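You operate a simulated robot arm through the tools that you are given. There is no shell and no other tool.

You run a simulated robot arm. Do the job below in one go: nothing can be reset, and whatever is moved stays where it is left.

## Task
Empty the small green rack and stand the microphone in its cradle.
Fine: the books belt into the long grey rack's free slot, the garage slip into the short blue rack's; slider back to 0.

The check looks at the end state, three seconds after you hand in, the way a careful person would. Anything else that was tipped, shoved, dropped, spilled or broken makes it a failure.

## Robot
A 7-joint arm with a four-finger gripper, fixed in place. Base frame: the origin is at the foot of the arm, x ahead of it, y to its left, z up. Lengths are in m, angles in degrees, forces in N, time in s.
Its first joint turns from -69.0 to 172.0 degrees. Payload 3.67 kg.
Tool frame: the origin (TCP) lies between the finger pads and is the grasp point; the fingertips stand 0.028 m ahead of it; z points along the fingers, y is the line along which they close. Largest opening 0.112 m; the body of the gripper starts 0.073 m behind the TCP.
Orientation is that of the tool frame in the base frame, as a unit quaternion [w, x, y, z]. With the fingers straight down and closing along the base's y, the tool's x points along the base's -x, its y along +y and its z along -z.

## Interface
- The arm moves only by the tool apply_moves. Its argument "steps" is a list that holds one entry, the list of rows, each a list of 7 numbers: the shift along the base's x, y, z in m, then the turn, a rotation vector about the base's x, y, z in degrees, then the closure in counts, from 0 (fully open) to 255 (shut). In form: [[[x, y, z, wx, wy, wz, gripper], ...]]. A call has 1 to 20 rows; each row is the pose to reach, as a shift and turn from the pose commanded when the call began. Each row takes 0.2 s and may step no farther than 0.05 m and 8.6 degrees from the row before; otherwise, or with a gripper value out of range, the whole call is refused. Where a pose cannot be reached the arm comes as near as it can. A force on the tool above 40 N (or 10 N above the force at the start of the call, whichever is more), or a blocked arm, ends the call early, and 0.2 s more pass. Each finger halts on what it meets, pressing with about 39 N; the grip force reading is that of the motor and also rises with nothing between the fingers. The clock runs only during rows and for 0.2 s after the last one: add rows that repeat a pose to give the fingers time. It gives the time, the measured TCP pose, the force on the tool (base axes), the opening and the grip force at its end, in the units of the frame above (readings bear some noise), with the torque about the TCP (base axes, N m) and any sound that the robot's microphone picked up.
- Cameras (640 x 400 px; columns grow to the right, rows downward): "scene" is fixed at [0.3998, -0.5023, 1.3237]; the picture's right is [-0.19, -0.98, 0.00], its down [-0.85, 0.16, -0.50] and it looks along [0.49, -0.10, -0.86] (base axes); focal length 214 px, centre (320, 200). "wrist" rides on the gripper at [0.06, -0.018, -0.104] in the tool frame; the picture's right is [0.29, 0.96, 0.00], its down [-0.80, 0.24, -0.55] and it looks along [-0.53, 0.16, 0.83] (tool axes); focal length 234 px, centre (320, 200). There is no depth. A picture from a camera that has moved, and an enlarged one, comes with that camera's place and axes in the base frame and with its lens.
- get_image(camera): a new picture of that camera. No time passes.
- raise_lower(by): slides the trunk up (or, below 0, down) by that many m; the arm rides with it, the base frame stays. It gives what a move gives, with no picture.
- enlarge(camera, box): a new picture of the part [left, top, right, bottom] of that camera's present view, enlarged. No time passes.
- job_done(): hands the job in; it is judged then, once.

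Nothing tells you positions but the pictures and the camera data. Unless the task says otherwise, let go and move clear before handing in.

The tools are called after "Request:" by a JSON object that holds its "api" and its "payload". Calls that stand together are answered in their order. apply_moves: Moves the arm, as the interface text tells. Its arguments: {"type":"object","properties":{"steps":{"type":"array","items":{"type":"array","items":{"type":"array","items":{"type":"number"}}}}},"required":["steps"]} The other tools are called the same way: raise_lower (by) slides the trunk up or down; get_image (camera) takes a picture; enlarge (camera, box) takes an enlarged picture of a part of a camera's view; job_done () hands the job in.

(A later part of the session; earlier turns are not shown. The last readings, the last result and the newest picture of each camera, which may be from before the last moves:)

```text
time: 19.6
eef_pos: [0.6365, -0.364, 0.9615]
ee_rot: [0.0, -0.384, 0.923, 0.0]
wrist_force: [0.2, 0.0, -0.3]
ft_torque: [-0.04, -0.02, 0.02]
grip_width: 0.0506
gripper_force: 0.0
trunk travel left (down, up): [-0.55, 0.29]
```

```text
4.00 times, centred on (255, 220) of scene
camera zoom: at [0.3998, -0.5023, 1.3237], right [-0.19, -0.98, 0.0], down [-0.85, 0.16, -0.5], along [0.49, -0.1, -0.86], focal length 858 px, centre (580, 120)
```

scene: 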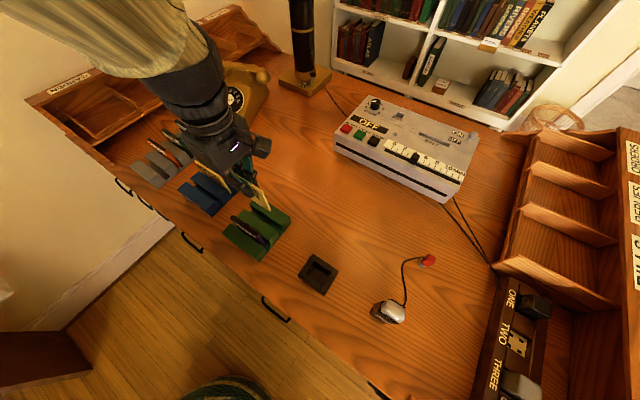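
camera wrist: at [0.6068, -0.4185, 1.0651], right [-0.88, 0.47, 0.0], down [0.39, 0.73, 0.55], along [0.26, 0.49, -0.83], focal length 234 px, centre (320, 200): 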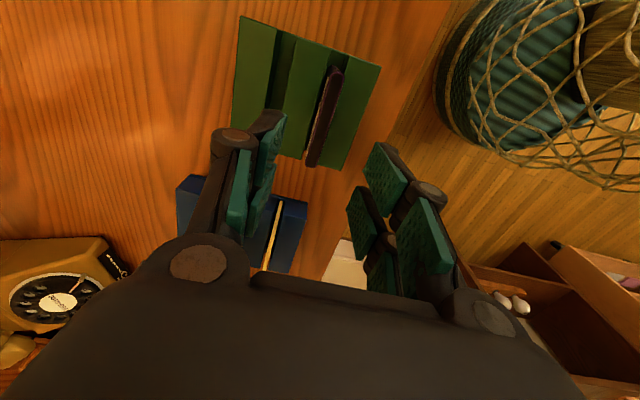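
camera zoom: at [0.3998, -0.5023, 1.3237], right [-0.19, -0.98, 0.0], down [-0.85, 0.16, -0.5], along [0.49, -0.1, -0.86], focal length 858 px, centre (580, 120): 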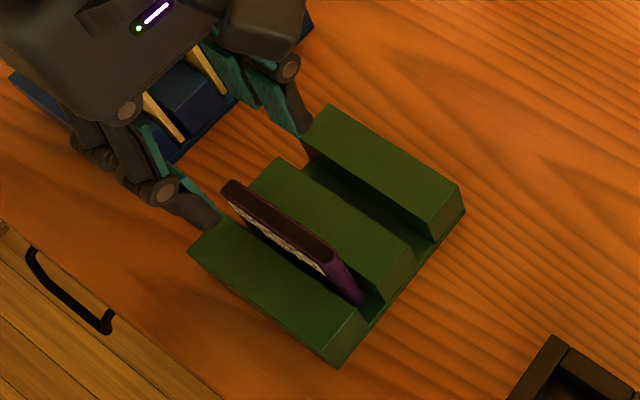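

The belt is about 10.5 mm thick and centred about 2 mm to the robot side of the TCP. I'll correct for that, descend to z≈0.843 and close.

Request:
{"api": "apply_moves", "payload": {"steps": [[[-0.0023, 0.0009, -0.04, 0, 0, 0, 140], [-0.0023, 0.0009, -0.08, 0, 0, 0, 140], [-0.0023, 0.0009, -0.105, 0, 0, 0, 140], [-0.0023, 0.0009, -0.1185, 0, 0, 0, 140], [-0.0023, 0.0009, -0.1185, 0, 0, 0, 180], [-0.0023, 0.0009, -0.1185, 0, 0, 0, 220], [-0.0023, 0.0009, -0.1185, 0, 0, 0, 255], [-0.0023, 0.0009, -0.1185, 0, 0, 0, 255]]]}}

Request:
{"api": "get_image", "payload": {"camera": "wrist"}}

Request:
{"api": "enlarge", "payload": {"camera": "scene", "box": [200, 150, 310, 270]}}

```text
time: 21.4
eef_pos: [0.6331, -0.3625, 0.8417]
ee_rot: [-0.001, -0.383, 0.924, 0.0]
wrist_force: [0.3, 0.4, 0.2]
ft_torque: [0.0, 0.03, -0.02]
grip_width: 0.0109
gripper_force: 39.1
trunk travel left (down, up): [-0.55, 0.29]
```

```text
taken
camera wrist: at [0.6035, -0.4176, 0.9455], right [-0.88, 0.47, 0.0], down [0.39, 0.73, 0.55], along [0.26, 0.49, -0.83], focal length 234 px, centre (320, 200)
```

wrist: 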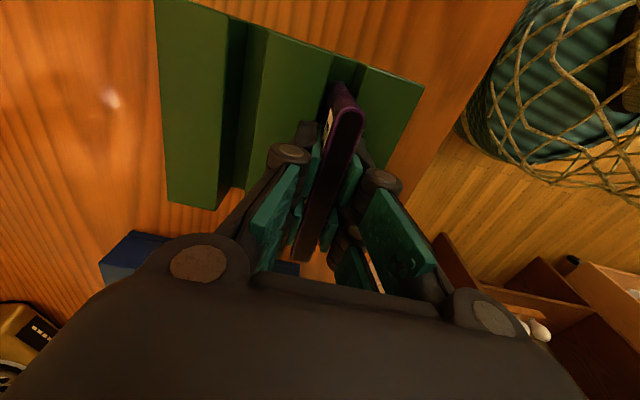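

```text
3.33 times, centred on (255, 210) of scene
camera zoom: at [0.3998, -0.5023, 1.3237], right [-0.19, -0.98, 0.0], down [-0.85, 0.16, -0.5], along [0.49, -0.1, -0.86], focal length 715 px, centre (537, 167)
```

zoom: 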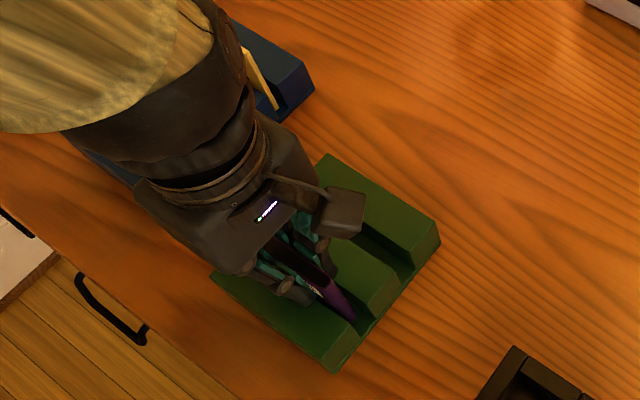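

The belt is gripped, with the width reading 0.0109 m. I'll lift it and carry it high over the blue rack to above the grey rack's free slot.

Request:
{"api": "apply_moves", "payload": {"steps": [[[0, 0, 0.02, 0, 0, 0, 255], [0, 0, 0.05, 0, 0, 0, 255], [0, 0, 0.09, 0, 0, 0, 255], [0, 0, 0.13, 0, 0, 0, 255], [0.0277, 0.0285, 0.14, 0, 0, 0, 255], [0.0553, 0.0569, 0.14, 0, 0, 0, 255], [0.083, 0.0853, 0.14, 0, 0, 0, 255], [0.1107, 0.1138, 0.14, 0, 0, 0, 255], [0.1383, 0.1422, 0.14, 0, 0, 0, 255], [0.166, 0.1707, 0.14, 0, 0, 0, 255], [0.1937, 0.1991, 0.14, 0, 0, 0, 255], [0.2213, 0.2276, 0.14, 0, 0, 0, 255], [0.249, 0.256, 0.14, 0, 0, 0, 255], [0.2766, 0.2844, 0.14, 0, 0, 0, 255], [0.2766, 0.2844, 0.14, 0, 0, 0, 255]]]}}

Request:
{"api": "get_image", "payload": {"camera": "wrist"}}

Request:
{"api": "enlarge", "payload": {"camera": "wrist", "box": [240, 20, 420, 170]}}

Request:
{"api": "get_image", "payload": {"camera": "scene"}}

```text
time: 24.6
eef_pos: [0.9071, -0.0792, 0.9834]
ee_rot: [0.001, -0.381, 0.924, 0.0]
wrist_force: [-0.3, -0.2, -0.4]
ft_torque: [-0.06, 0.01, -0.01]
grip_width: 0.0112
gripper_force: 38.9
trunk travel left (down, up): [-0.55, 0.29]
```

```text
taken
camera wrist: at [0.879, -0.1344, 1.0867], right [-0.88, 0.47, 0.0], down [0.39, 0.73, 0.55], along [0.26, 0.49, -0.83], focal length 234 px, centre (320, 200)
```

wrist: 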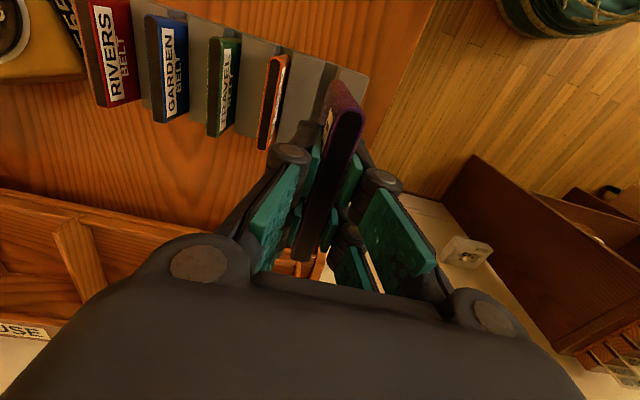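

```text
2.67 times, centred on (330, 95) of wrist
camera zoom: at [0.879, -0.1344, 1.0867], right [-0.88, 0.47, 0.0], down [0.39, 0.73, 0.55], along [0.26, 0.49, -0.83], focal length 624 px, centre (293, 480)
```

zoom: 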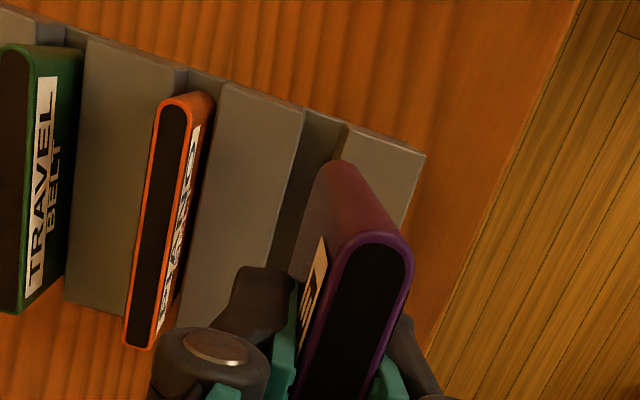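

```text
taken
```

scene: 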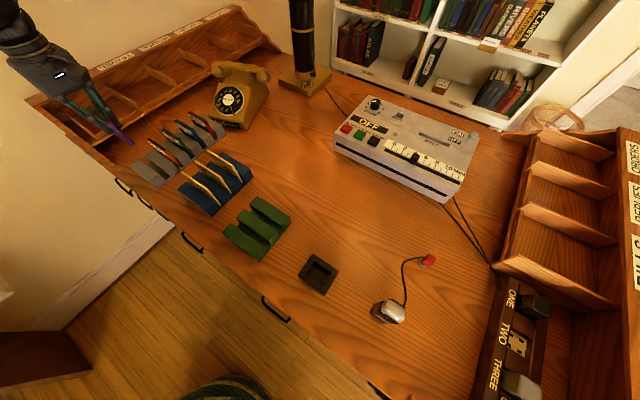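

The belt is centred over the free slot. I'll lower it until its bottom edge is just above the planks and check.

Request:
{"api": "apply_moves", "payload": {"steps": [[[0, 0, -0.035, 0, 0, 0, 255], [0, 0, -0.065, 0, 0, 0, 255], [0, 0, -0.087, 0, 0, 0, 255], [0, 0, -0.097, 0, 0, 0, 255], [0, 0, -0.097, 0, 0, 0, 255]]]}}

Request:
{"api": "enlarge", "payload": {"camera": "wrist", "box": [240, 0, 420, 150]}}

Request:
{"api": "enlarge", "payload": {"camera": "scene", "box": [80, 80, 240, 210]}}

```text
time: 25.8
eef_pos: [0.9076, -0.0761, 0.885]
ee_rot: [0.0, -0.383, 0.924, 0.0]
wrist_force: [-0.6, -0.3, -0.3]
ft_torque: [0.01, 0.02, 0.01]
grip_width: 0.0112
gripper_force: 39.3
trunk travel left (down, up): [-0.55, 0.29]
```

```text
2.67 times, centred on (330, 75) of wrist
camera zoom: at [0.8793, -0.1322, 0.9888], right [-0.88, 0.47, 0.0], down [0.39, 0.73, 0.55], along [0.26, 0.49, -0.83], focal length 624 px, centre (293, 533)
```

zoom: 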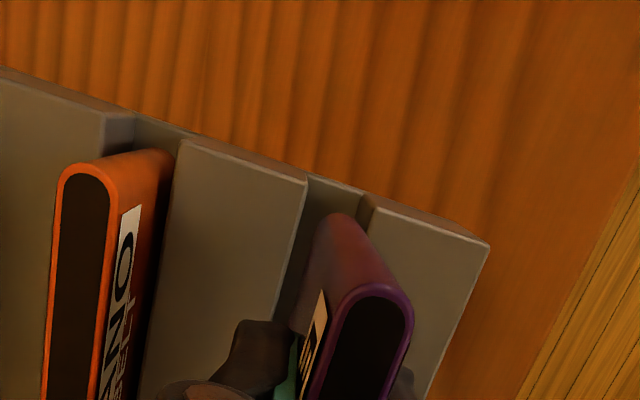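

```text
3.08 times, centred on (160, 145) of scene
camera zoom: at [0.3998, -0.5023, 1.3237], right [-0.19, -0.98, 0.0], down [-0.85, 0.16, -0.5], along [0.49, -0.1, -0.86], focal length 660 px, centre (812, 369)
```

zoom: 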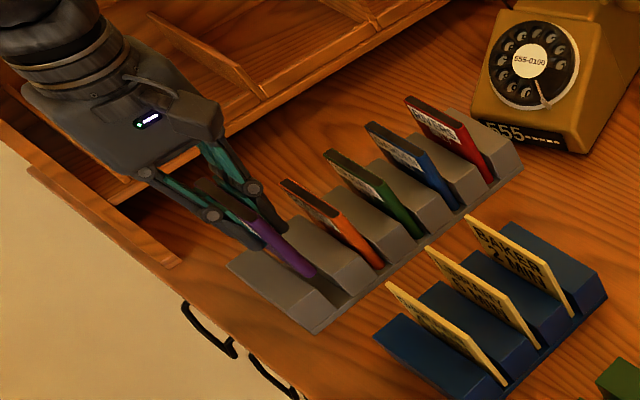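

The belt's lower edge is within the slot width on both sides. I'm inserting it down to the seat height.

Request:
{"api": "apply_moves", "payload": {"steps": [[[0.0005, -0.0005, -0.01, 0, 0, 0, 255], [0.0005, -0.0005, -0.02, 0, 0, 0, 255], [0.0005, -0.0005, -0.03, 0, 0, 0, 255], [0.0005, -0.0005, -0.038, 0, 0, 0, 255], [0.0005, -0.0005, -0.042, 0, 0, 0, 255], [0.0005, -0.0005, -0.042, 0, 0, 0, 255]]]}}

Request:
{"api": "enlarge", "payload": {"camera": "wrist", "box": [240, 0, 420, 150]}}

Request:
{"api": "enlarge", "payload": {"camera": "scene", "box": [80, 80, 240, 210]}}

```text
time: 27.2
eef_pos: [0.91, -0.0777, 0.8431]
ee_rot: [-0.001, -0.382, 0.924, 0.0]
wrist_force: [-0.7, 0.3, -0.6]
ft_torque: [0.03, 0.04, 0.03]
grip_width: 0.0111
gripper_force: 39.8
trunk travel left (down, up): [-0.55, 0.29]
```

```text
2.67 times, centred on (330, 75) of wrist
camera zoom: at [0.8805, -0.1328, 0.9473], right [-0.88, 0.47, 0.0], down [0.39, 0.73, 0.55], along [0.26, 0.49, -0.83], focal length 624 px, centre (293, 533)
```

zoom: 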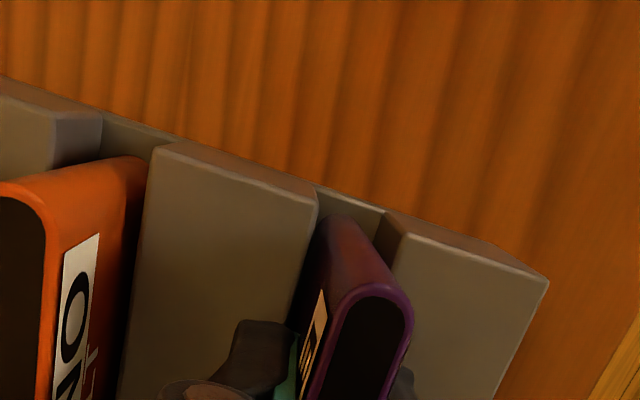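

```text
3.08 times, centred on (160, 145) of scene
camera zoom: at [0.3998, -0.5023, 1.3237], right [-0.19, -0.98, 0.0], down [-0.85, 0.16, -0.5], along [0.49, -0.1, -0.86], focal length 660 px, centre (812, 369)
```

zoom: 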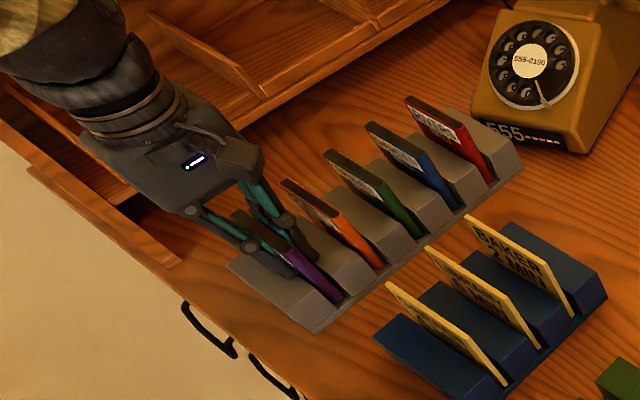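

The belt is seated with no force reading. I'm releasing with a small opening and backing straight up.

Request:
{"api": "apply_moves", "payload": {"steps": [[[0, 0, 0, 0, 0, 0, 225], [0, 0, 0, 0, 0, 0, 200], [0, 0, 0, 0, 0, 0, 180], [0, 0, 0, 0, 0, 0, 180], [0, 0, 0.02, 0, 0, 0, 180], [0, 0, 0.05, 0, 0, 0, 180], [0, 0, 0.09, 0, 0, 0, 180], [0, 0, 0.13, 0, 0, 0, 180], [0, 0, 0.13, 0, 0, 0, 180]]]}}

Request:
{"api": "get_image", "payload": {"camera": "wrist"}}

Request:
{"api": "enlarge", "payload": {"camera": "scene", "box": [80, 80, 300, 270]}}

```text
time: 29.2
eef_pos: [0.9096, -0.0761, 0.9733]
ee_rot: [0.0, -0.383, 0.924, 0.001]
wrist_force: [0.0, 0.8, -0.4]
ft_torque: [0.02, -0.01, 0.01]
grip_width: 0.033
gripper_force: 0.1
trunk travel left (down, up): [-0.55, 0.29]
```

```text
taken
camera wrist: at [0.8805, -0.1311, 1.0768], right [-0.88, 0.47, 0.0], down [0.39, 0.73, 0.55], along [0.26, 0.49, -0.83], focal length 234 px, centre (320, 200)
```

wrist: 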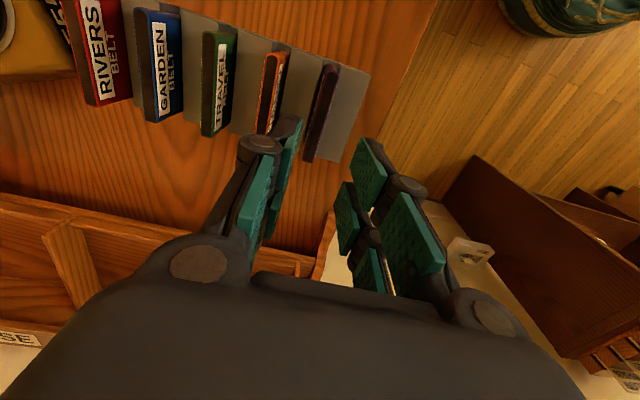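

```text
2.11 times, centred on (190, 175) of scene
camera zoom: at [0.3998, -0.5023, 1.3237], right [-0.19, -0.98, 0.0], down [-0.85, 0.16, -0.5], along [0.49, -0.1, -0.86], focal length 452 px, centre (594, 253)
```

zoom: 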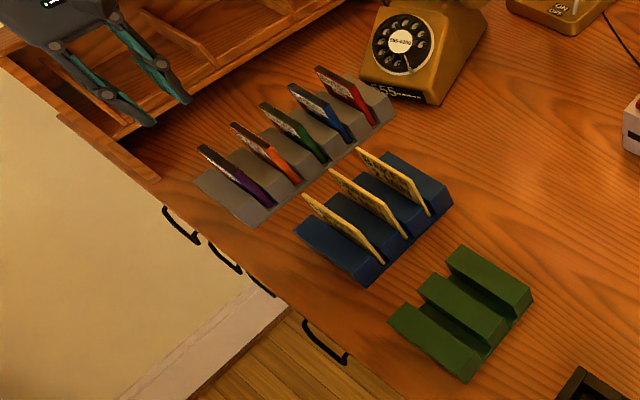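

The belt is in and upright, and the green rack is empty. Next I'll go high and fly back to hover over the microphone near (0.40, -0.64).

Request:
{"api": "apply_moves", "payload": {"steps": [[[-0.0284, -0.0312, 0.03, 0, 0, 0, 140], [-0.0567, -0.0624, 0.05, 0, 0, 0, 100], [-0.0851, -0.0937, 0.05, 0, 0, 0, 60], [-0.1134, -0.1249, 0.05, 0, 0, 0, 60], [-0.1418, -0.1561, 0.05, 0, 0, 0, 60], [-0.1702, -0.1873, 0.05, 0, 0, 0, 60], [-0.1985, -0.2185, 0.05, 0, 0, 0, 60], [-0.2269, -0.2497, 0.05, 0, 0, 0, 60], [-0.2552, -0.281, 0.05, 0, 0, 0, 60], [-0.2836, -0.3122, 0.05, 0, 0, 0, 60], [-0.312, -0.3434, 0.05, 0, 0, 0, 60], [-0.3403, -0.3746, 0.05, 0, 0, 0, 60], [-0.3687, -0.4058, 0.05, 0, 0, 0, 60], [-0.397, -0.437, 0.05, 0, 0, 0, 60], [-0.4254, -0.4682, 0.05, 0, 0, 0, 60], [-0.4537, -0.4995, 0.05, 0, 0, 0, 60], [-0.4821, -0.5307, 0.05, 0, 0, 0, 60], [-0.5106, -0.5619, 0.04, 0, 0, 0, 60], [-0.5106, -0.5619, 0.04, 0, 0, 0, 60]]]}}

Request:
{"api": "get_image", "payload": {"camera": "wrist"}}

Request:
{"api": "get_image", "payload": {"camera": "scene"}}

```text
refused: row 1 steps farther than a row can; nothing moved
```

```text
taken
camera wrist: at [0.8805, -0.1311, 1.0768], right [-0.88, 0.47, 0.0], down [0.39, 0.73, 0.55], along [0.26, 0.49, -0.83], focal length 234 px, centre (320, 200)
```

wrist: 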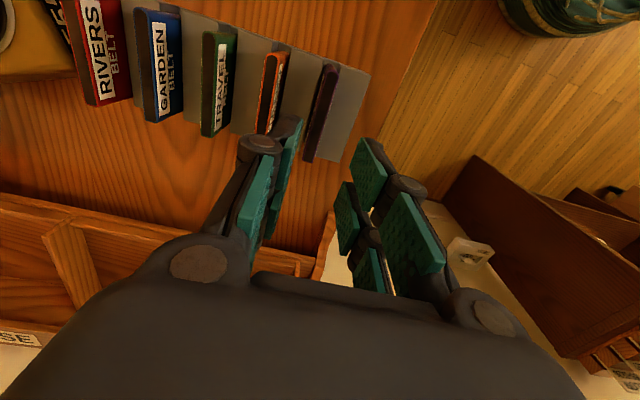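

```text
taken
```

scene: 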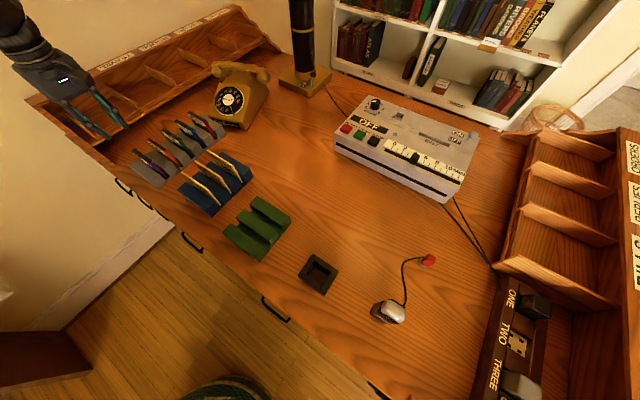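

The move was refused because its first row was slightly too long. The scene is unchanged, so I'll resend with gentler height changes.

Request:
{"api": "apply_moves", "payload": {"steps": [[[-0.0284, -0.0312, 0.015, 0, 0, 0, 140], [-0.0567, -0.0624, 0.03, 0, 0, 0, 100], [-0.0851, -0.0937, 0.04, 0, 0, 0, 60], [-0.1134, -0.1249, 0.05, 0, 0, 0, 60], [-0.1418, -0.1561, 0.05, 0, 0, 0, 60], [-0.1702, -0.1873, 0.05, 0, 0, 0, 60], [-0.1985, -0.2185, 0.05, 0, 0, 0, 60], [-0.2269, -0.2497, 0.05, 0, 0, 0, 60], [-0.2552, -0.281, 0.05, 0, 0, 0, 60], [-0.2836, -0.3122, 0.05, 0, 0, 0, 60], [-0.312, -0.3434, 0.05, 0, 0, 0, 60], [-0.3403, -0.3746, 0.05, 0, 0, 0, 60], [-0.3687, -0.4058, 0.05, 0, 0, 0, 60], [-0.397, -0.437, 0.05, 0, 0, 0, 60], [-0.4254, -0.4682, 0.05, 0, 0, 0, 60], [-0.4537, -0.4995, 0.05, 0, 0, 0, 60], [-0.4821, -0.5307, 0.045, 0, 0, 0, 60], [-0.5106, -0.5619, 0.04, 0, 0, 0, 60], [-0.5106, -0.5619, 0.04, 0, 0, 0, 60]]]}}

Request:
{"api": "get_image", "payload": {"camera": "wrist"}}

Request:
{"api": "get_image", "payload": {"camera": "scene"}}

```text
time: 33.2
eef_pos: [0.3995, -0.6397, 1.0143]
ee_rot: [0.001, -0.384, 0.923, 0.0]
wrist_force: [0.3, 0.4, -0.2]
ft_torque: [-0.02, 0.03, 0.01]
grip_width: 0.0859
gripper_force: 0.1
trunk travel left (down, up): [-0.55, 0.29]
```

```text
taken
camera wrist: at [0.3699, -0.6948, 1.1182], right [-0.88, 0.47, 0.0], down [0.39, 0.73, 0.55], along [0.26, 0.49, -0.83], focal length 234 px, centre (320, 200)
```

wrist: 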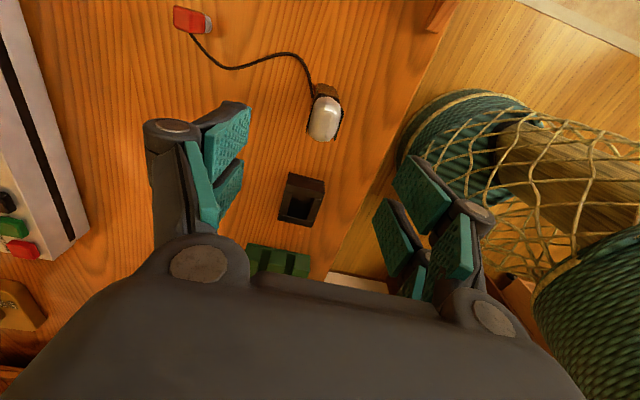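

```text
taken
```

scene: 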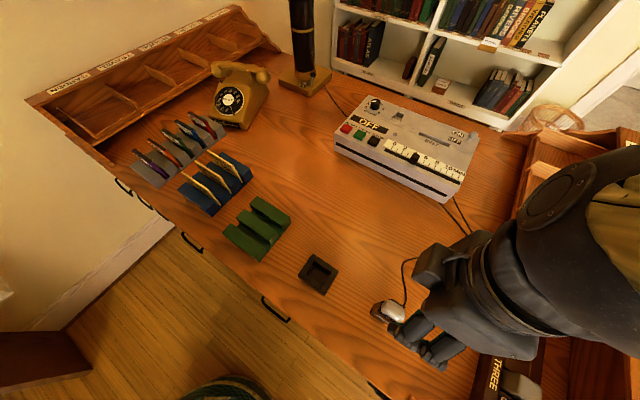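

The gripper is above the mic, with the arm's elbow reaching over the right side of the desk. I'll zoom in on the mic and check arm clearance to the right-hand shelf.

Request:
{"api": "enlarge", "payload": {"camera": "wrist", "box": [250, 50, 390, 180]}}

Request:
{"api": "enlarge", "payload": {"camera": "wrist", "box": [150, 0, 370, 160]}}

Request:
{"api": "enlarge", "payload": {"camera": "scene", "box": [340, 120, 640, 400]}}

```text
3.08 times, centred on (320, 115) of wrist
camera zoom: at [0.3699, -0.6948, 1.1182], right [-0.88, 0.47, 0.0], down [0.39, 0.73, 0.55], along [0.26, 0.49, -0.83], focal length 720 px, centre (320, 462)
```

zoom: 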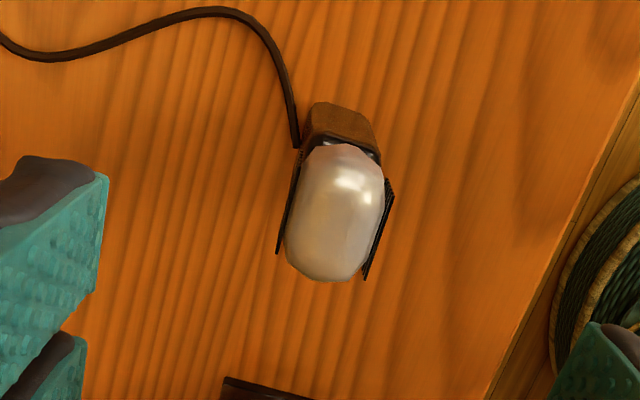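

```text
2.50 times, centred on (260, 80) of wrist
camera zoom: at [0.3699, -0.6948, 1.1182], right [-0.88, 0.47, 0.0], down [0.39, 0.73, 0.55], along [0.26, 0.49, -0.83], focal length 585 px, centre (470, 500)
```

zoom: 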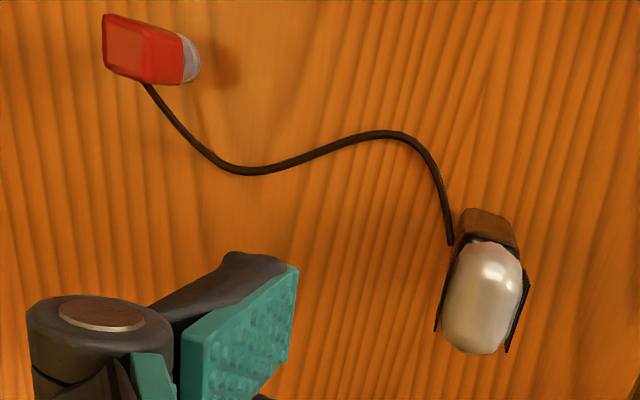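

```text
1.43 times, centred on (490, 260) of scene
camera zoom: at [0.3998, -0.5023, 1.3237], right [-0.19, -0.98, 0.0], down [-0.85, 0.16, -0.5], along [0.49, -0.1, -0.86], focal length 306 px, centre (77, 114)
```

zoom: 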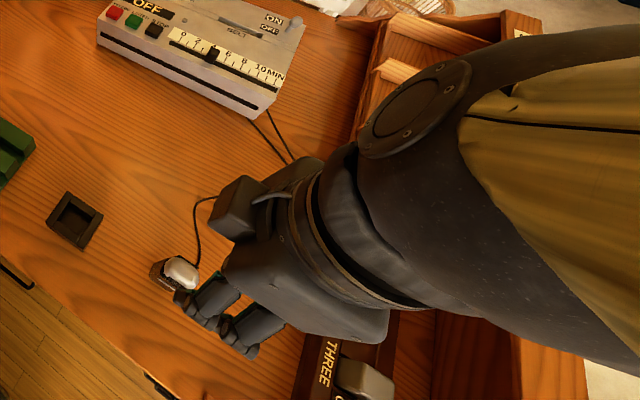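

The mic stands upright with a footprint of about 42 × 33 mm, its top near z≈0.89 and its centre near (0.396, -0.636). The cord leaves its back face near the base. I'll hover closer with a narrower opening to refine the centring.

Request:
{"api": "apply_moves", "payload": {"steps": [[[-0.001, 0.001, -0.02, 0, 0, 0, 80], [-0.002, 0.002, -0.04, 0, 0, 0, 95], [-0.0034, 0.0034, -0.06, 0, 0, 0, 95], [-0.0034, 0.0034, -0.074, 0, 0, 0, 95], [-0.0034, 0.0034, -0.074, 0, 0, 0, 95]]]}}

Request:
{"api": "get_image", "payload": {"camera": "wrist"}}

Request:
{"api": "enlarge", "payload": {"camera": "wrist", "box": [260, 20, 400, 160]}}

Request:
{"api": "enlarge", "payload": {"camera": "scene", "box": [350, 250, 480, 370]}}

```text
time: 34.4
eef_pos: [0.3954, -0.6361, 0.9397]
ee_rot: [0.0, -0.382, 0.924, 0.0]
wrist_force: [0.4, 0.3, 0.1]
ft_torque: [-0.01, 0.02, 0.01]
grip_width: 0.0705
gripper_force: 0.0
trunk travel left (down, up): [-0.55, 0.29]
```

```text
taken
camera wrist: at [0.3661, -0.6916, 1.0435], right [-0.88, 0.47, 0.0], down [0.39, 0.73, 0.55], along [0.26, 0.49, -0.83], focal length 234 px, centre (320, 200)
```

wrist: 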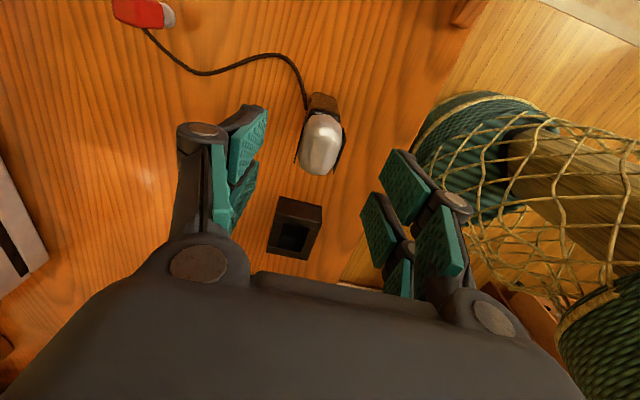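

```text
2.86 times, centred on (330, 90) of wrist
camera zoom: at [0.3661, -0.6916, 1.0435], right [-0.88, 0.47, 0.0], down [0.39, 0.73, 0.55], along [0.26, 0.49, -0.83], focal length 669 px, centre (291, 514)
```

zoom: 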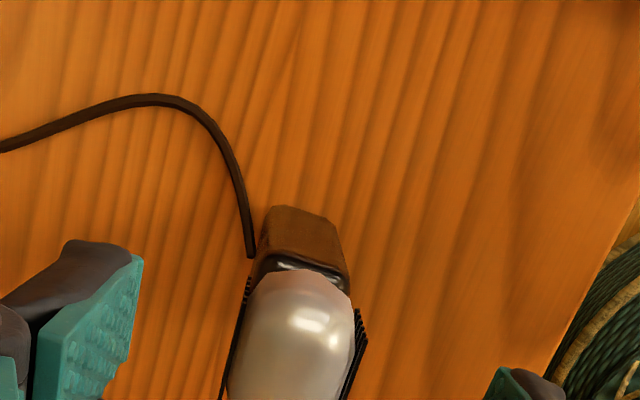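

```text
3.33 times, centred on (415, 310) of scene
camera zoom: at [0.3998, -0.5023, 1.3237], right [-0.19, -0.98, 0.0], down [-0.85, 0.16, -0.5], along [0.49, -0.1, -0.86], focal length 715 px, centre (3, -167)
```

zoom: 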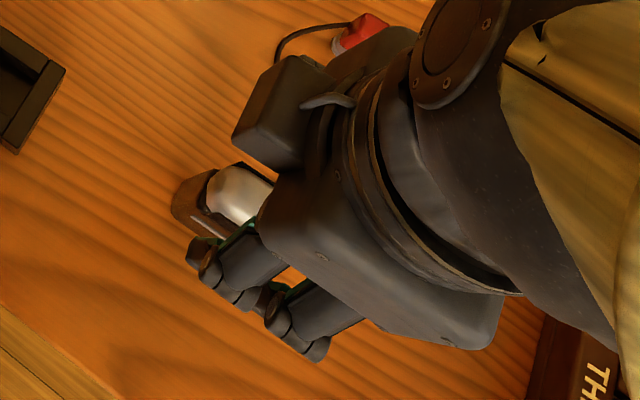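

The TCP is centred on the mic to within about 1 mm. I'll descend around the upper body to z≈0.857, which keeps the fingertips above the cradle's rim height, then check before closing.

Request:
{"api": "apply_moves", "payload": {"steps": [[[0, 0, 0, 0, 0, 0, 125], [0, 0, -0.02, 0, 0, 0, 125], [0, 0, -0.045, 0, 0, 0, 125], [0, 0, -0.068, 0, 0, 0, 125], [0, 0, -0.082, 0, 0, 0, 125], [0, 0, -0.082, 0, 0, 0, 125]]]}}

Request:
{"api": "get_image", "payload": {"camera": "wrist"}}

Request:
{"api": "enlarge", "payload": {"camera": "scene", "box": [350, 250, 480, 370]}}

```text
time: 35.8
eef_pos: [0.3959, -0.6363, 0.8587]
ee_rot: [-0.001, -0.384, 0.923, 0.0]
wrist_force: [-0.2, -0.3, -0.2]
ft_torque: [0.01, 0.01, 0.0]
grip_width: 0.0574
gripper_force: 0.0
trunk travel left (down, up): [-0.55, 0.29]
```

```text
taken
camera wrist: at [0.3661, -0.6916, 0.962], right [-0.88, 0.47, 0.0], down [0.39, 0.73, 0.55], along [0.26, 0.49, -0.83], focal length 234 px, centre (320, 200)
```

wrist: 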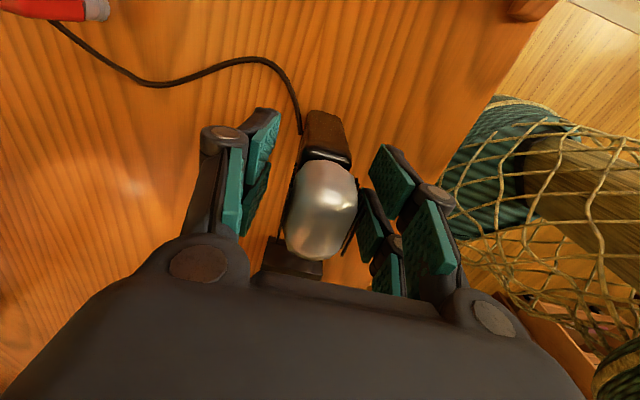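

```text
3.33 times, centred on (415, 310) of scene
camera zoom: at [0.3998, -0.5023, 1.3237], right [-0.19, -0.98, 0.0], down [-0.85, 0.16, -0.5], along [0.49, -0.1, -0.86], focal length 715 px, centre (3, -167)
```

zoom: 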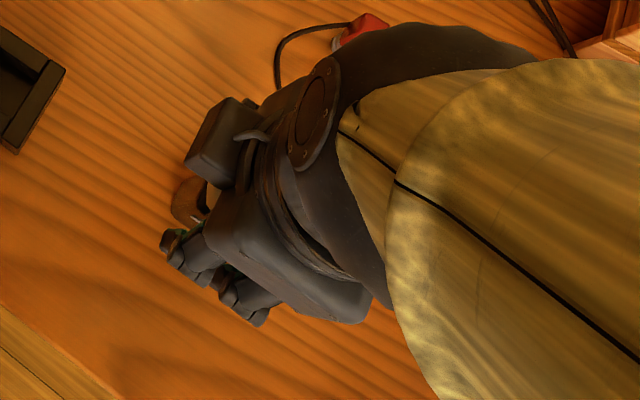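

The mic is between the pads with space on both sides. I'm closing in small stages.

Request:
{"api": "apply_moves", "payload": {"steps": [[[0, 0, 0, 0, 0, 0, 145], [0, 0, 0, 0, 0, 0, 158], [0, 0, 0, 0, 0, 0, 166], [0, 0, 0, 0, 0, 0, 172], [0, 0, 0, 0, 0, 0, 178], [0, 0, 0, 0, 0, 0, 184], [0, 0, 0, 0, 0, 0, 190], [0, 0, 0, 0, 0, 0, 200], [0, 0, 0, 0, 0, 0, 225], [0, 0, 0, 0, 0, 0, 255], [0, 0, 0, 0, 0, 0, 255]]]}}

Request:
{"api": "get_image", "payload": {"camera": "wrist"}}

Request:
{"api": "enlarge", "payload": {"camera": "wrist", "box": [240, 90, 400, 280]}}

```text
time: 38.2
eef_pos: [0.3947, -0.6373, 0.8579]
ee_rot: [0.0, -0.382, 0.924, 0.0]
wrist_force: [0.1, 0.5, -1.2]
ft_torque: [-0.03, -0.03, -0.01]
grip_width: 0.0282
gripper_force: 39.0
trunk travel left (down, up): [-0.55, 0.29]
```

```text
taken
camera wrist: at [0.3662, -0.6918, 0.9619], right [-0.88, 0.47, 0.0], down [0.39, 0.73, 0.55], along [0.26, 0.49, -0.83], focal length 234 px, centre (320, 200)
```

wrist: 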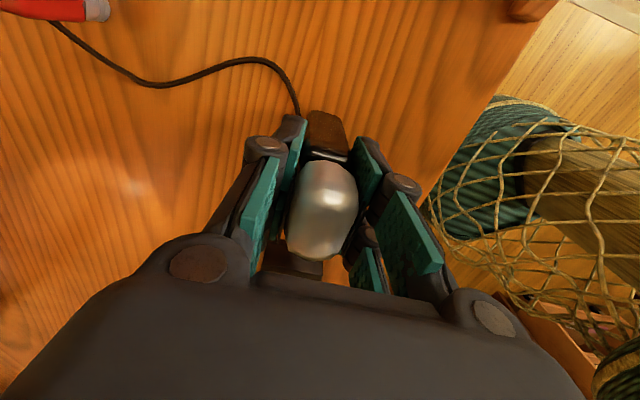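

```text
2.11 times, centred on (320, 185) of wrist
camera zoom: at [0.3662, -0.6918, 0.9619], right [-0.88, 0.47, 0.0], down [0.39, 0.73, 0.55], along [0.26, 0.49, -0.83], focal length 493 px, centre (320, 232)
```

zoom: 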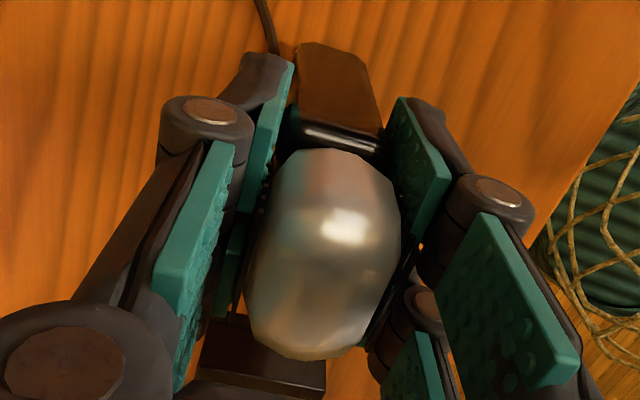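

The mic is held, with the width reading 0.028 m and the force 39 N. I'll lift it a little and see how the cord behaves.

Request:
{"api": "apply_moves", "payload": {"steps": [[[0, 0, 0.01, 0, 0, 0, 255], [0, 0, 0.025, 0, 0, 0, 255], [0, 0, 0.045, 0, 0, 0, 255], [0, 0, 0.06, 0, 0, 0, 255], [0, 0, 0.06, 0, 0, 0, 255]]]}}

Request:
{"api": "get_image", "payload": {"camera": "wrist"}}

Request:
{"api": "get_image", "payload": {"camera": "scene"}}

```text
time: 39.4
eef_pos: [0.3956, -0.6375, 0.9184]
ee_rot: [0.0, -0.383, 0.924, 0.0]
wrist_force: [0.0, 0.2, -3.5]
ft_torque: [-0.01, 0.0, 0.02]
grip_width: 0.0285
gripper_force: 39.2
trunk travel left (down, up): [-0.55, 0.29]
```

```text
taken
camera wrist: at [0.3665, -0.6924, 1.0228], right [-0.88, 0.47, 0.0], down [0.39, 0.73, 0.55], along [0.26, 0.49, -0.83], focal length 234 px, centre (320, 200)
```

wrist: 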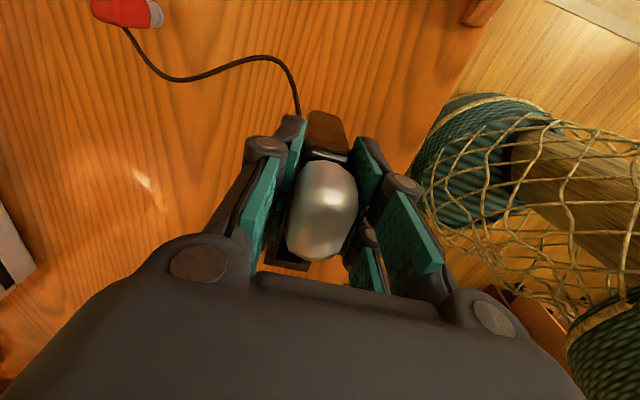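

```text
taken
```

scene: 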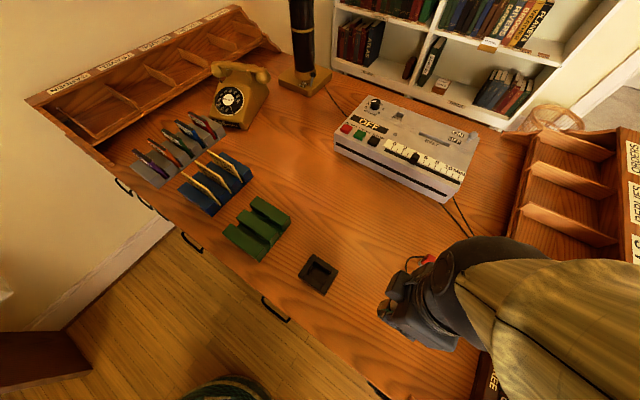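

The mic weighs about 0.35 kg and the plug has not moved. I'll carry it over the cradle at a height that clears the rim.

Request:
{"api": "apply_moves", "payload": {"steps": [[[0.015, 0.017, 0.01, 0, 0, 0, 255], [0.033, 0.037, 0.015, 0, 0, 0, 255], [0.051, 0.0575, 0.015, 0, 0, 0, 255], [0.069, 0.078, 0.015, 0, 0, 0, 255], [0.087, 0.098, 0.015, 0, 0, 0, 255], [0.1, 0.113, 0.015, 0, 0, 0, 255], [0.106, 0.1193, 0.015, 0, 0, 0, 255], [0.106, 0.1193, 0.015, 0, 0, 0, 255]]]}}

Request:
{"api": "get_image", "payload": {"camera": "wrist"}}

Request:
{"api": "get_image", "payload": {"camera": "scene"}}

Request:
{"api": "enlarge", "payload": {"camera": "wrist", "box": [240, 60, 400, 220]}}

Request:
{"api": "enlarge", "payload": {"camera": "scene", "box": [280, 220, 450, 330]}}

```text
time: 41.2
eef_pos: [0.503, -0.5166, 0.9312]
ee_rot: [0.0, -0.383, 0.924, 0.0]
wrist_force: [0.4, -0.4, -2.7]
ft_torque: [0.01, -0.03, 0.0]
grip_width: 0.0283
gripper_force: 38.5
trunk travel left (down, up): [-0.55, 0.29]
```

```text
taken
camera wrist: at [0.4729, -0.5724, 1.0351], right [-0.88, 0.47, 0.0], down [0.39, 0.73, 0.55], along [0.26, 0.49, -0.83], focal length 234 px, centre (320, 200)
```

wrist: 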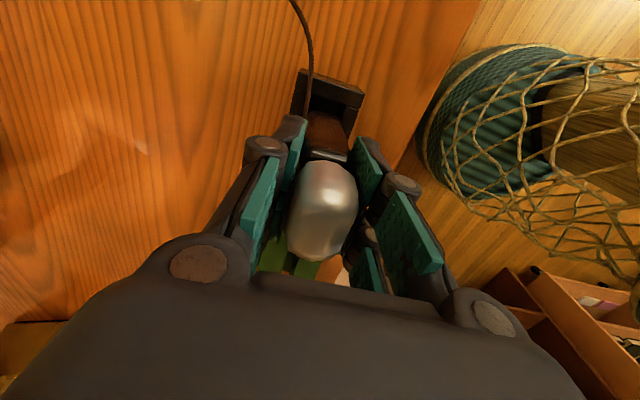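

```text
taken
```

scene: 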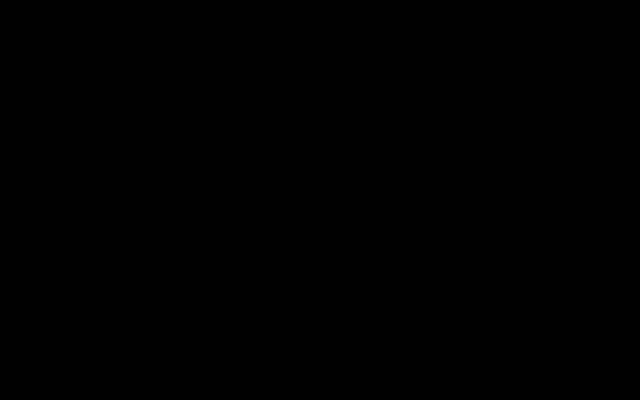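

```text
2.50 times, centred on (320, 140) of wrist
camera zoom: at [0.4729, -0.5724, 1.0351], right [-0.88, 0.47, 0.0], down [0.39, 0.73, 0.55], along [0.26, 0.49, -0.83], focal length 585 px, centre (320, 350)
```

zoom: 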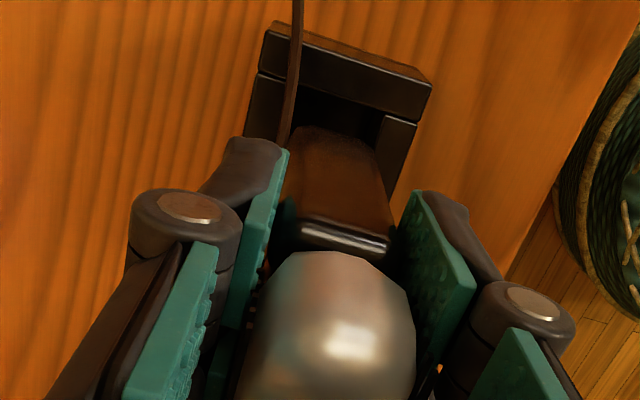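

```text
3.64 times, centred on (365, 275) of scene
camera zoom: at [0.3998, -0.5023, 1.3237], right [-0.19, -0.98, 0.0], down [-0.85, 0.16, -0.5], along [0.49, -0.1, -0.86], focal length 780 px, centre (156, -73)
```

zoom: 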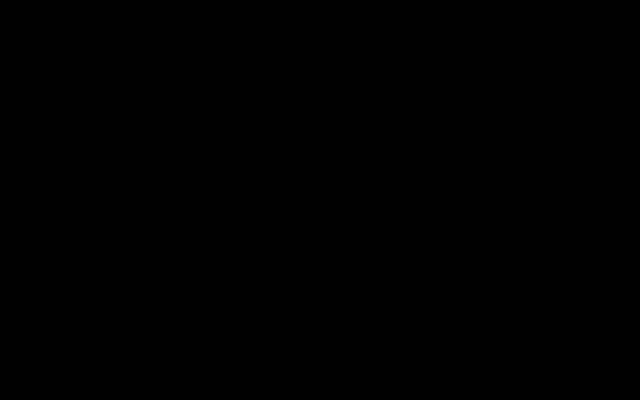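

The scene camera is now blocked by the arm itself, so I'm relying on the wrist view. The mic's foot and the cradle opening agree within about 1 mm. I'll lower it to just above the rim and check again.

Request:
{"api": "apply_moves", "payload": {"steps": [[[0, 0, -0.012, 0, 0, 0, 255], [0, 0, -0.024, 0, 0, 0, 255], [0, 0, -0.033, 0, 0, 0, 255], [0, 0, -0.033, 0, 0, 0, 255]]]}}

Request:
{"api": "enlarge", "payload": {"camera": "wrist", "box": [240, 50, 400, 200]}}

Request:
{"api": "get_image", "payload": {"camera": "scene"}}

```text
time: 42.2
eef_pos: [0.5025, -0.518, 0.8994]
ee_rot: [-0.001, -0.382, 0.924, 0.0]
wrist_force: [-0.9, 0.0, -1.8]
ft_torque: [0.01, 0.0, -0.04]
grip_width: 0.0286
gripper_force: 39.2
trunk travel left (down, up): [-0.55, 0.29]
```

```text
2.67 times, centred on (320, 125) of wrist
camera zoom: at [0.4729, -0.5734, 1.0028], right [-0.88, 0.47, 0.0], down [0.39, 0.73, 0.55], along [0.26, 0.49, -0.83], focal length 624 px, centre (320, 400)
```

zoom: 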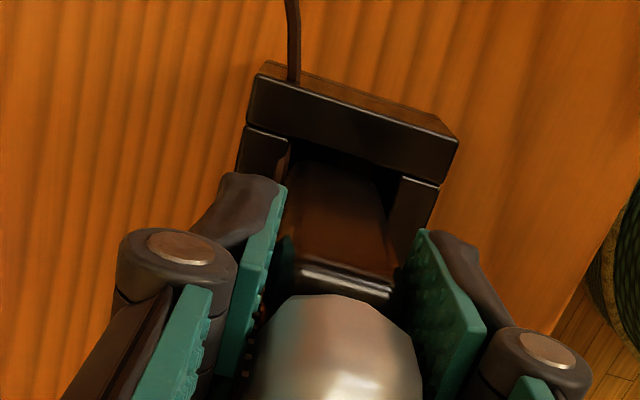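

```text
taken
```

scene: 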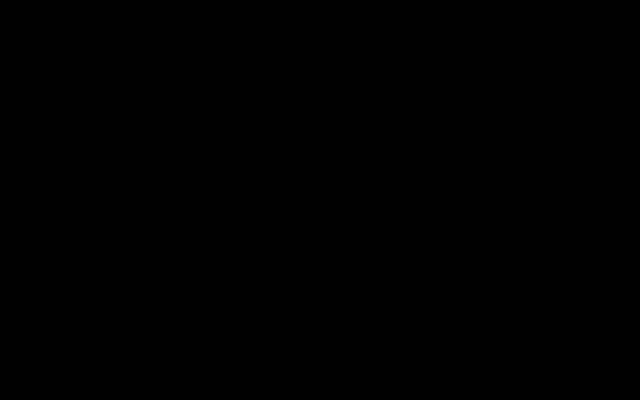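

The depth fit looks good, but the opening along the desk edge is tight at about ±1.5 mm. I'll zoom in further to check that direction.

Request:
{"api": "enlarge", "payload": {"camera": "wrist", "box": [290, 70, 370, 130]}}

Request:
{"api": "enlarge", "payload": {"camera": "wrist", "box": [250, 200, 390, 290]}}

```text
6.67 times, centred on (330, 100) of wrist
camera zoom: at [0.4729, -0.5734, 1.0028], right [-0.88, 0.47, 0.0], down [0.39, 0.73, 0.55], along [0.26, 0.49, -0.83], focal length 1561 px, centre (253, 867)
```

zoom: 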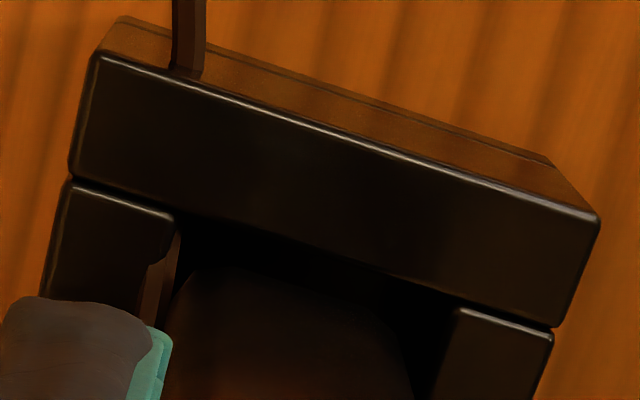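

```text
4.44 times, centred on (320, 245) of wrist
camera zoom: at [0.4729, -0.5734, 1.0028], right [-0.88, 0.47, 0.0], down [0.39, 0.73, 0.55], along [0.26, 0.49, -0.83], focal length 1041 px, centre (320, 0)
```

zoom: 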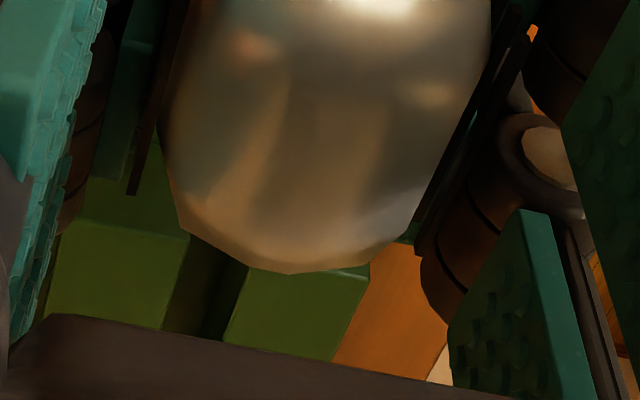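

The mic's gaps are about 2.4 mm on the near end and under 1 mm on the far end. I'll shift 1 mm to centre it, then lower it slowly into the cradle.

Request:
{"api": "apply_moves", "payload": {"steps": [[[-0.001, -0.0003, 0, 0, 0, 0, 255], [-0.001, -0.0003, -0.004, 0, 0, 0, 255], [-0.001, -0.0003, -0.008, 0, 0, 0, 255], [-0.001, -0.0003, -0.012, 0, 0, 0, 255], [-0.001, -0.0003, -0.016, 0, 0, 0, 255], [-0.001, -0.0003, -0.016, 0, 0, 0, 255]]]}}

Request:
{"api": "enlarge", "payload": {"camera": "wrist", "box": [240, 50, 400, 200]}}

```text
time: 43.6
eef_pos: [0.4999, -0.5177, 0.882]
ee_rot: [0.0, -0.383, 0.924, 0.0]
wrist_force: [-0.3, 0.3, -1.8]
ft_torque: [0.01, 0.02, -0.06]
grip_width: 0.0282
gripper_force: 39.2
trunk travel left (down, up): [-0.55, 0.29]
```

```text
2.67 times, centred on (320, 125) of wrist
camera zoom: at [0.4717, -0.5731, 0.9872], right [-0.88, 0.47, 0.0], down [0.39, 0.73, 0.55], along [0.26, 0.49, -0.83], focal length 624 px, centre (320, 400)
```

zoom: 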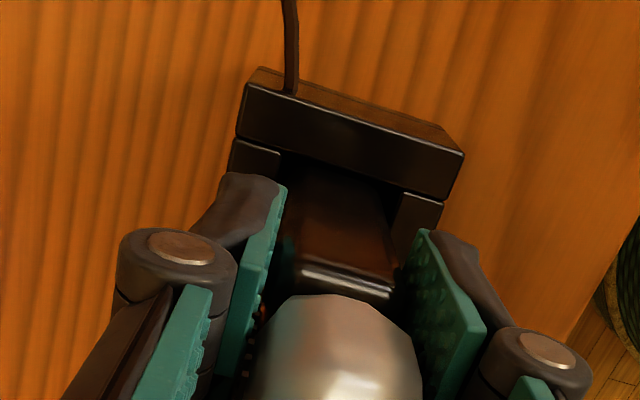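

The mic's foot is already about 8 mm inside the rim with no rise in contact force. I'll keep lowering it gently.

Request:
{"api": "apply_moves", "payload": {"steps": [[[0, 0, -0.004, 0, 0, 0, 255], [0, 0, -0.008, 0, 0, 0, 255], [0, 0, -0.012, 0, 0, 0, 255], [0, 0, -0.015, 0, 0, 0, 255], [0, 0, -0.015, 0, 0, 0, 255]]]}}

Request:
{"api": "enlarge", "payload": {"camera": "wrist", "box": [240, 50, 400, 200]}}

```text
time: 44.8
eef_pos: [0.501, -0.5172, 0.8687]
ee_rot: [0.0, -0.383, 0.924, 0.0]
wrist_force: [-0.6, 0.2, -2.4]
ft_torque: [0.01, 0.01, -0.03]
grip_width: 0.0284
gripper_force: 38.8
trunk travel left (down, up): [-0.55, 0.29]
```

```text
2.67 times, centred on (320, 125) of wrist
camera zoom: at [0.4716, -0.5727, 0.9728], right [-0.88, 0.47, 0.0], down [0.39, 0.73, 0.55], along [0.26, 0.49, -0.83], focal length 624 px, centre (320, 400)
```

zoom: 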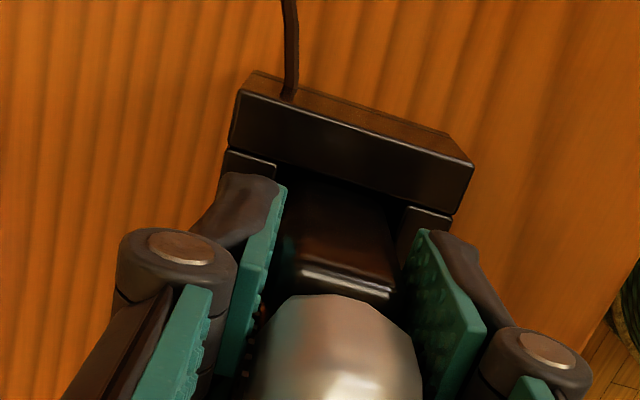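

Still no contact. I'll continue in 2 mm steps to find the cradle floor.

Request:
{"api": "apply_moves", "payload": {"steps": [[[0, 0, -0.002, 0, 0, 0, 255], [0, 0, -0.004, 0, 0, 0, 255], [0, 0, -0.005, 0, 0, 0, 255], [0, 0, -0.005, 0, 0, 0, 255]]]}}

```text
time: 45.8
eef_pos: [0.5017, -0.5162, 0.8664]
ee_rot: [0.002, -0.383, 0.924, -0.001]
wrist_force: [2.5, -3.2, 29.1]
ft_torque: [0.04, -0.08, -0.04]
grip_width: 0.0285
gripper_force: 38.9
trunk travel left (down, up): [-0.55, 0.29]
```

That is contact with the cradle floor at about 29 N. I'll ease up a couple of millimetres to unload it.

Request:
{"api": "apply_moves", "payload": {"steps": [[[0, 0, 0.001, 0, 0, 0, 255], [0, 0, 0.002, 0, 0, 0, 255], [0, 0, 0.002, 0, 0, 0, 255]]]}}

Request:
{"api": "enlarge", "payload": {"camera": "wrist", "box": [240, 50, 400, 200]}}

```text
time: 46.6
eef_pos: [0.5011, -0.5167, 0.8664]
ee_rot: [0.0, -0.383, 0.924, 0.0]
wrist_force: [5.5, 3.1, 13.8]
ft_torque: [0.41, -0.4, -0.06]
grip_width: 0.0283
gripper_force: 38.4
trunk travel left (down, up): [-0.55, 0.29]
```

```text
2.67 times, centred on (320, 125) of wrist
camera zoom: at [0.4716, -0.5725, 0.9695], right [-0.88, 0.47, 0.0], down [0.39, 0.73, 0.55], along [0.26, 0.49, -0.83], focal length 624 px, centre (320, 400)
```

zoom: 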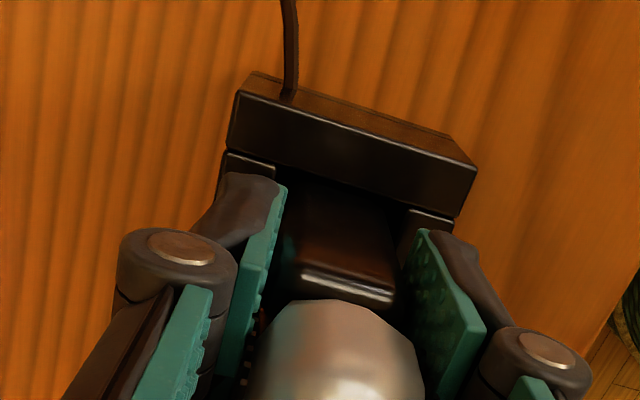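

Request:
{"api": "apply_moves", "payload": {"steps": [[[0, 0, 0.0005, 0, 0, 0, 255], [0, 0, 0.001, 0, 0, 0, 255], [0, 0, 0.001, 0, 0, 0, 255]]]}}

Request:
{"api": "enlarge", "payload": {"camera": "wrist", "box": [240, 120, 400, 270]}}

```text
time: 47.4
eef_pos: [0.4999, -0.5174, 0.8667]
ee_rot: [0.0, -0.383, 0.924, 0.001]
wrist_force: [-0.2, 0.3, -2.2]
ft_torque: [-0.01, 0.0, 0.01]
grip_width: 0.0283
gripper_force: 38.3
trunk travel left (down, up): [-0.55, 0.29]
```

```text
2.67 times, centred on (320, 195) of wrist
camera zoom: at [0.4712, -0.5731, 0.9701], right [-0.88, 0.47, 0.0], down [0.39, 0.73, 0.55], along [0.26, 0.49, -0.83], focal length 624 px, centre (320, 213)
```

zoom: 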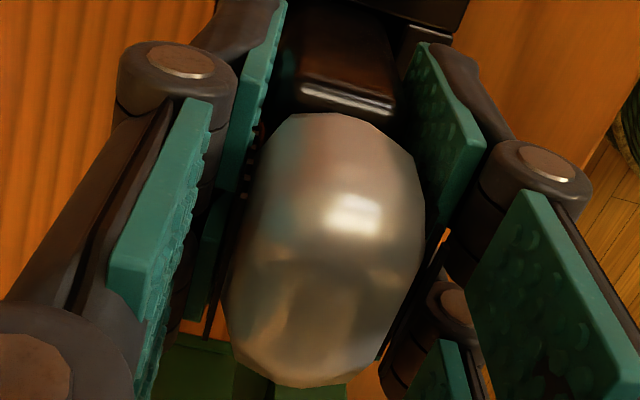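

The load is off, with the mic hanging a fraction of a millimetre above the floor. I'm opening the fingers gently.

Request:
{"api": "apply_moves", "payload": {"steps": [[[0, 0, 0, 0, 0, 0, 200], [0, 0, 0, 0, 0, 0, 188], [0, 0, 0, 0, 0, 0, 180], [0, 0, 0, 0, 0, 0, 165], [0, 0, 0, 0, 0, 0, 140], [0, 0, 0, 0, 0, 0, 120], [0, 0, 0, 0, 0, 0, 120]]]}}

Request:
{"api": "get_image", "payload": {"camera": "wrist"}}

```text
time: 49.0
eef_pos: [0.5021, -0.5179, 0.8679]
ee_rot: [0.0, -0.383, 0.924, -0.001]
wrist_force: [0.4, -0.4, 0.7]
ft_torque: [-0.03, 0.0, -0.01]
grip_width: 0.0593
gripper_force: 0.0
trunk travel left (down, up): [-0.55, 0.29]
```

```text
taken
camera wrist: at [0.4717, -0.5728, 0.9706], right [-0.88, 0.47, 0.0], down [0.39, 0.73, 0.55], along [0.26, 0.49, -0.83], focal length 234 px, centre (320, 200)
```

wrist: 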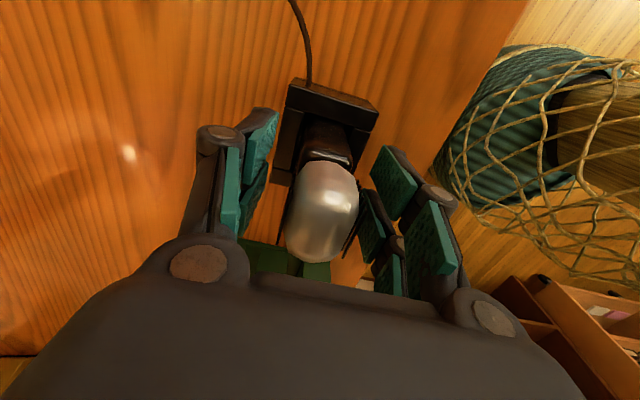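

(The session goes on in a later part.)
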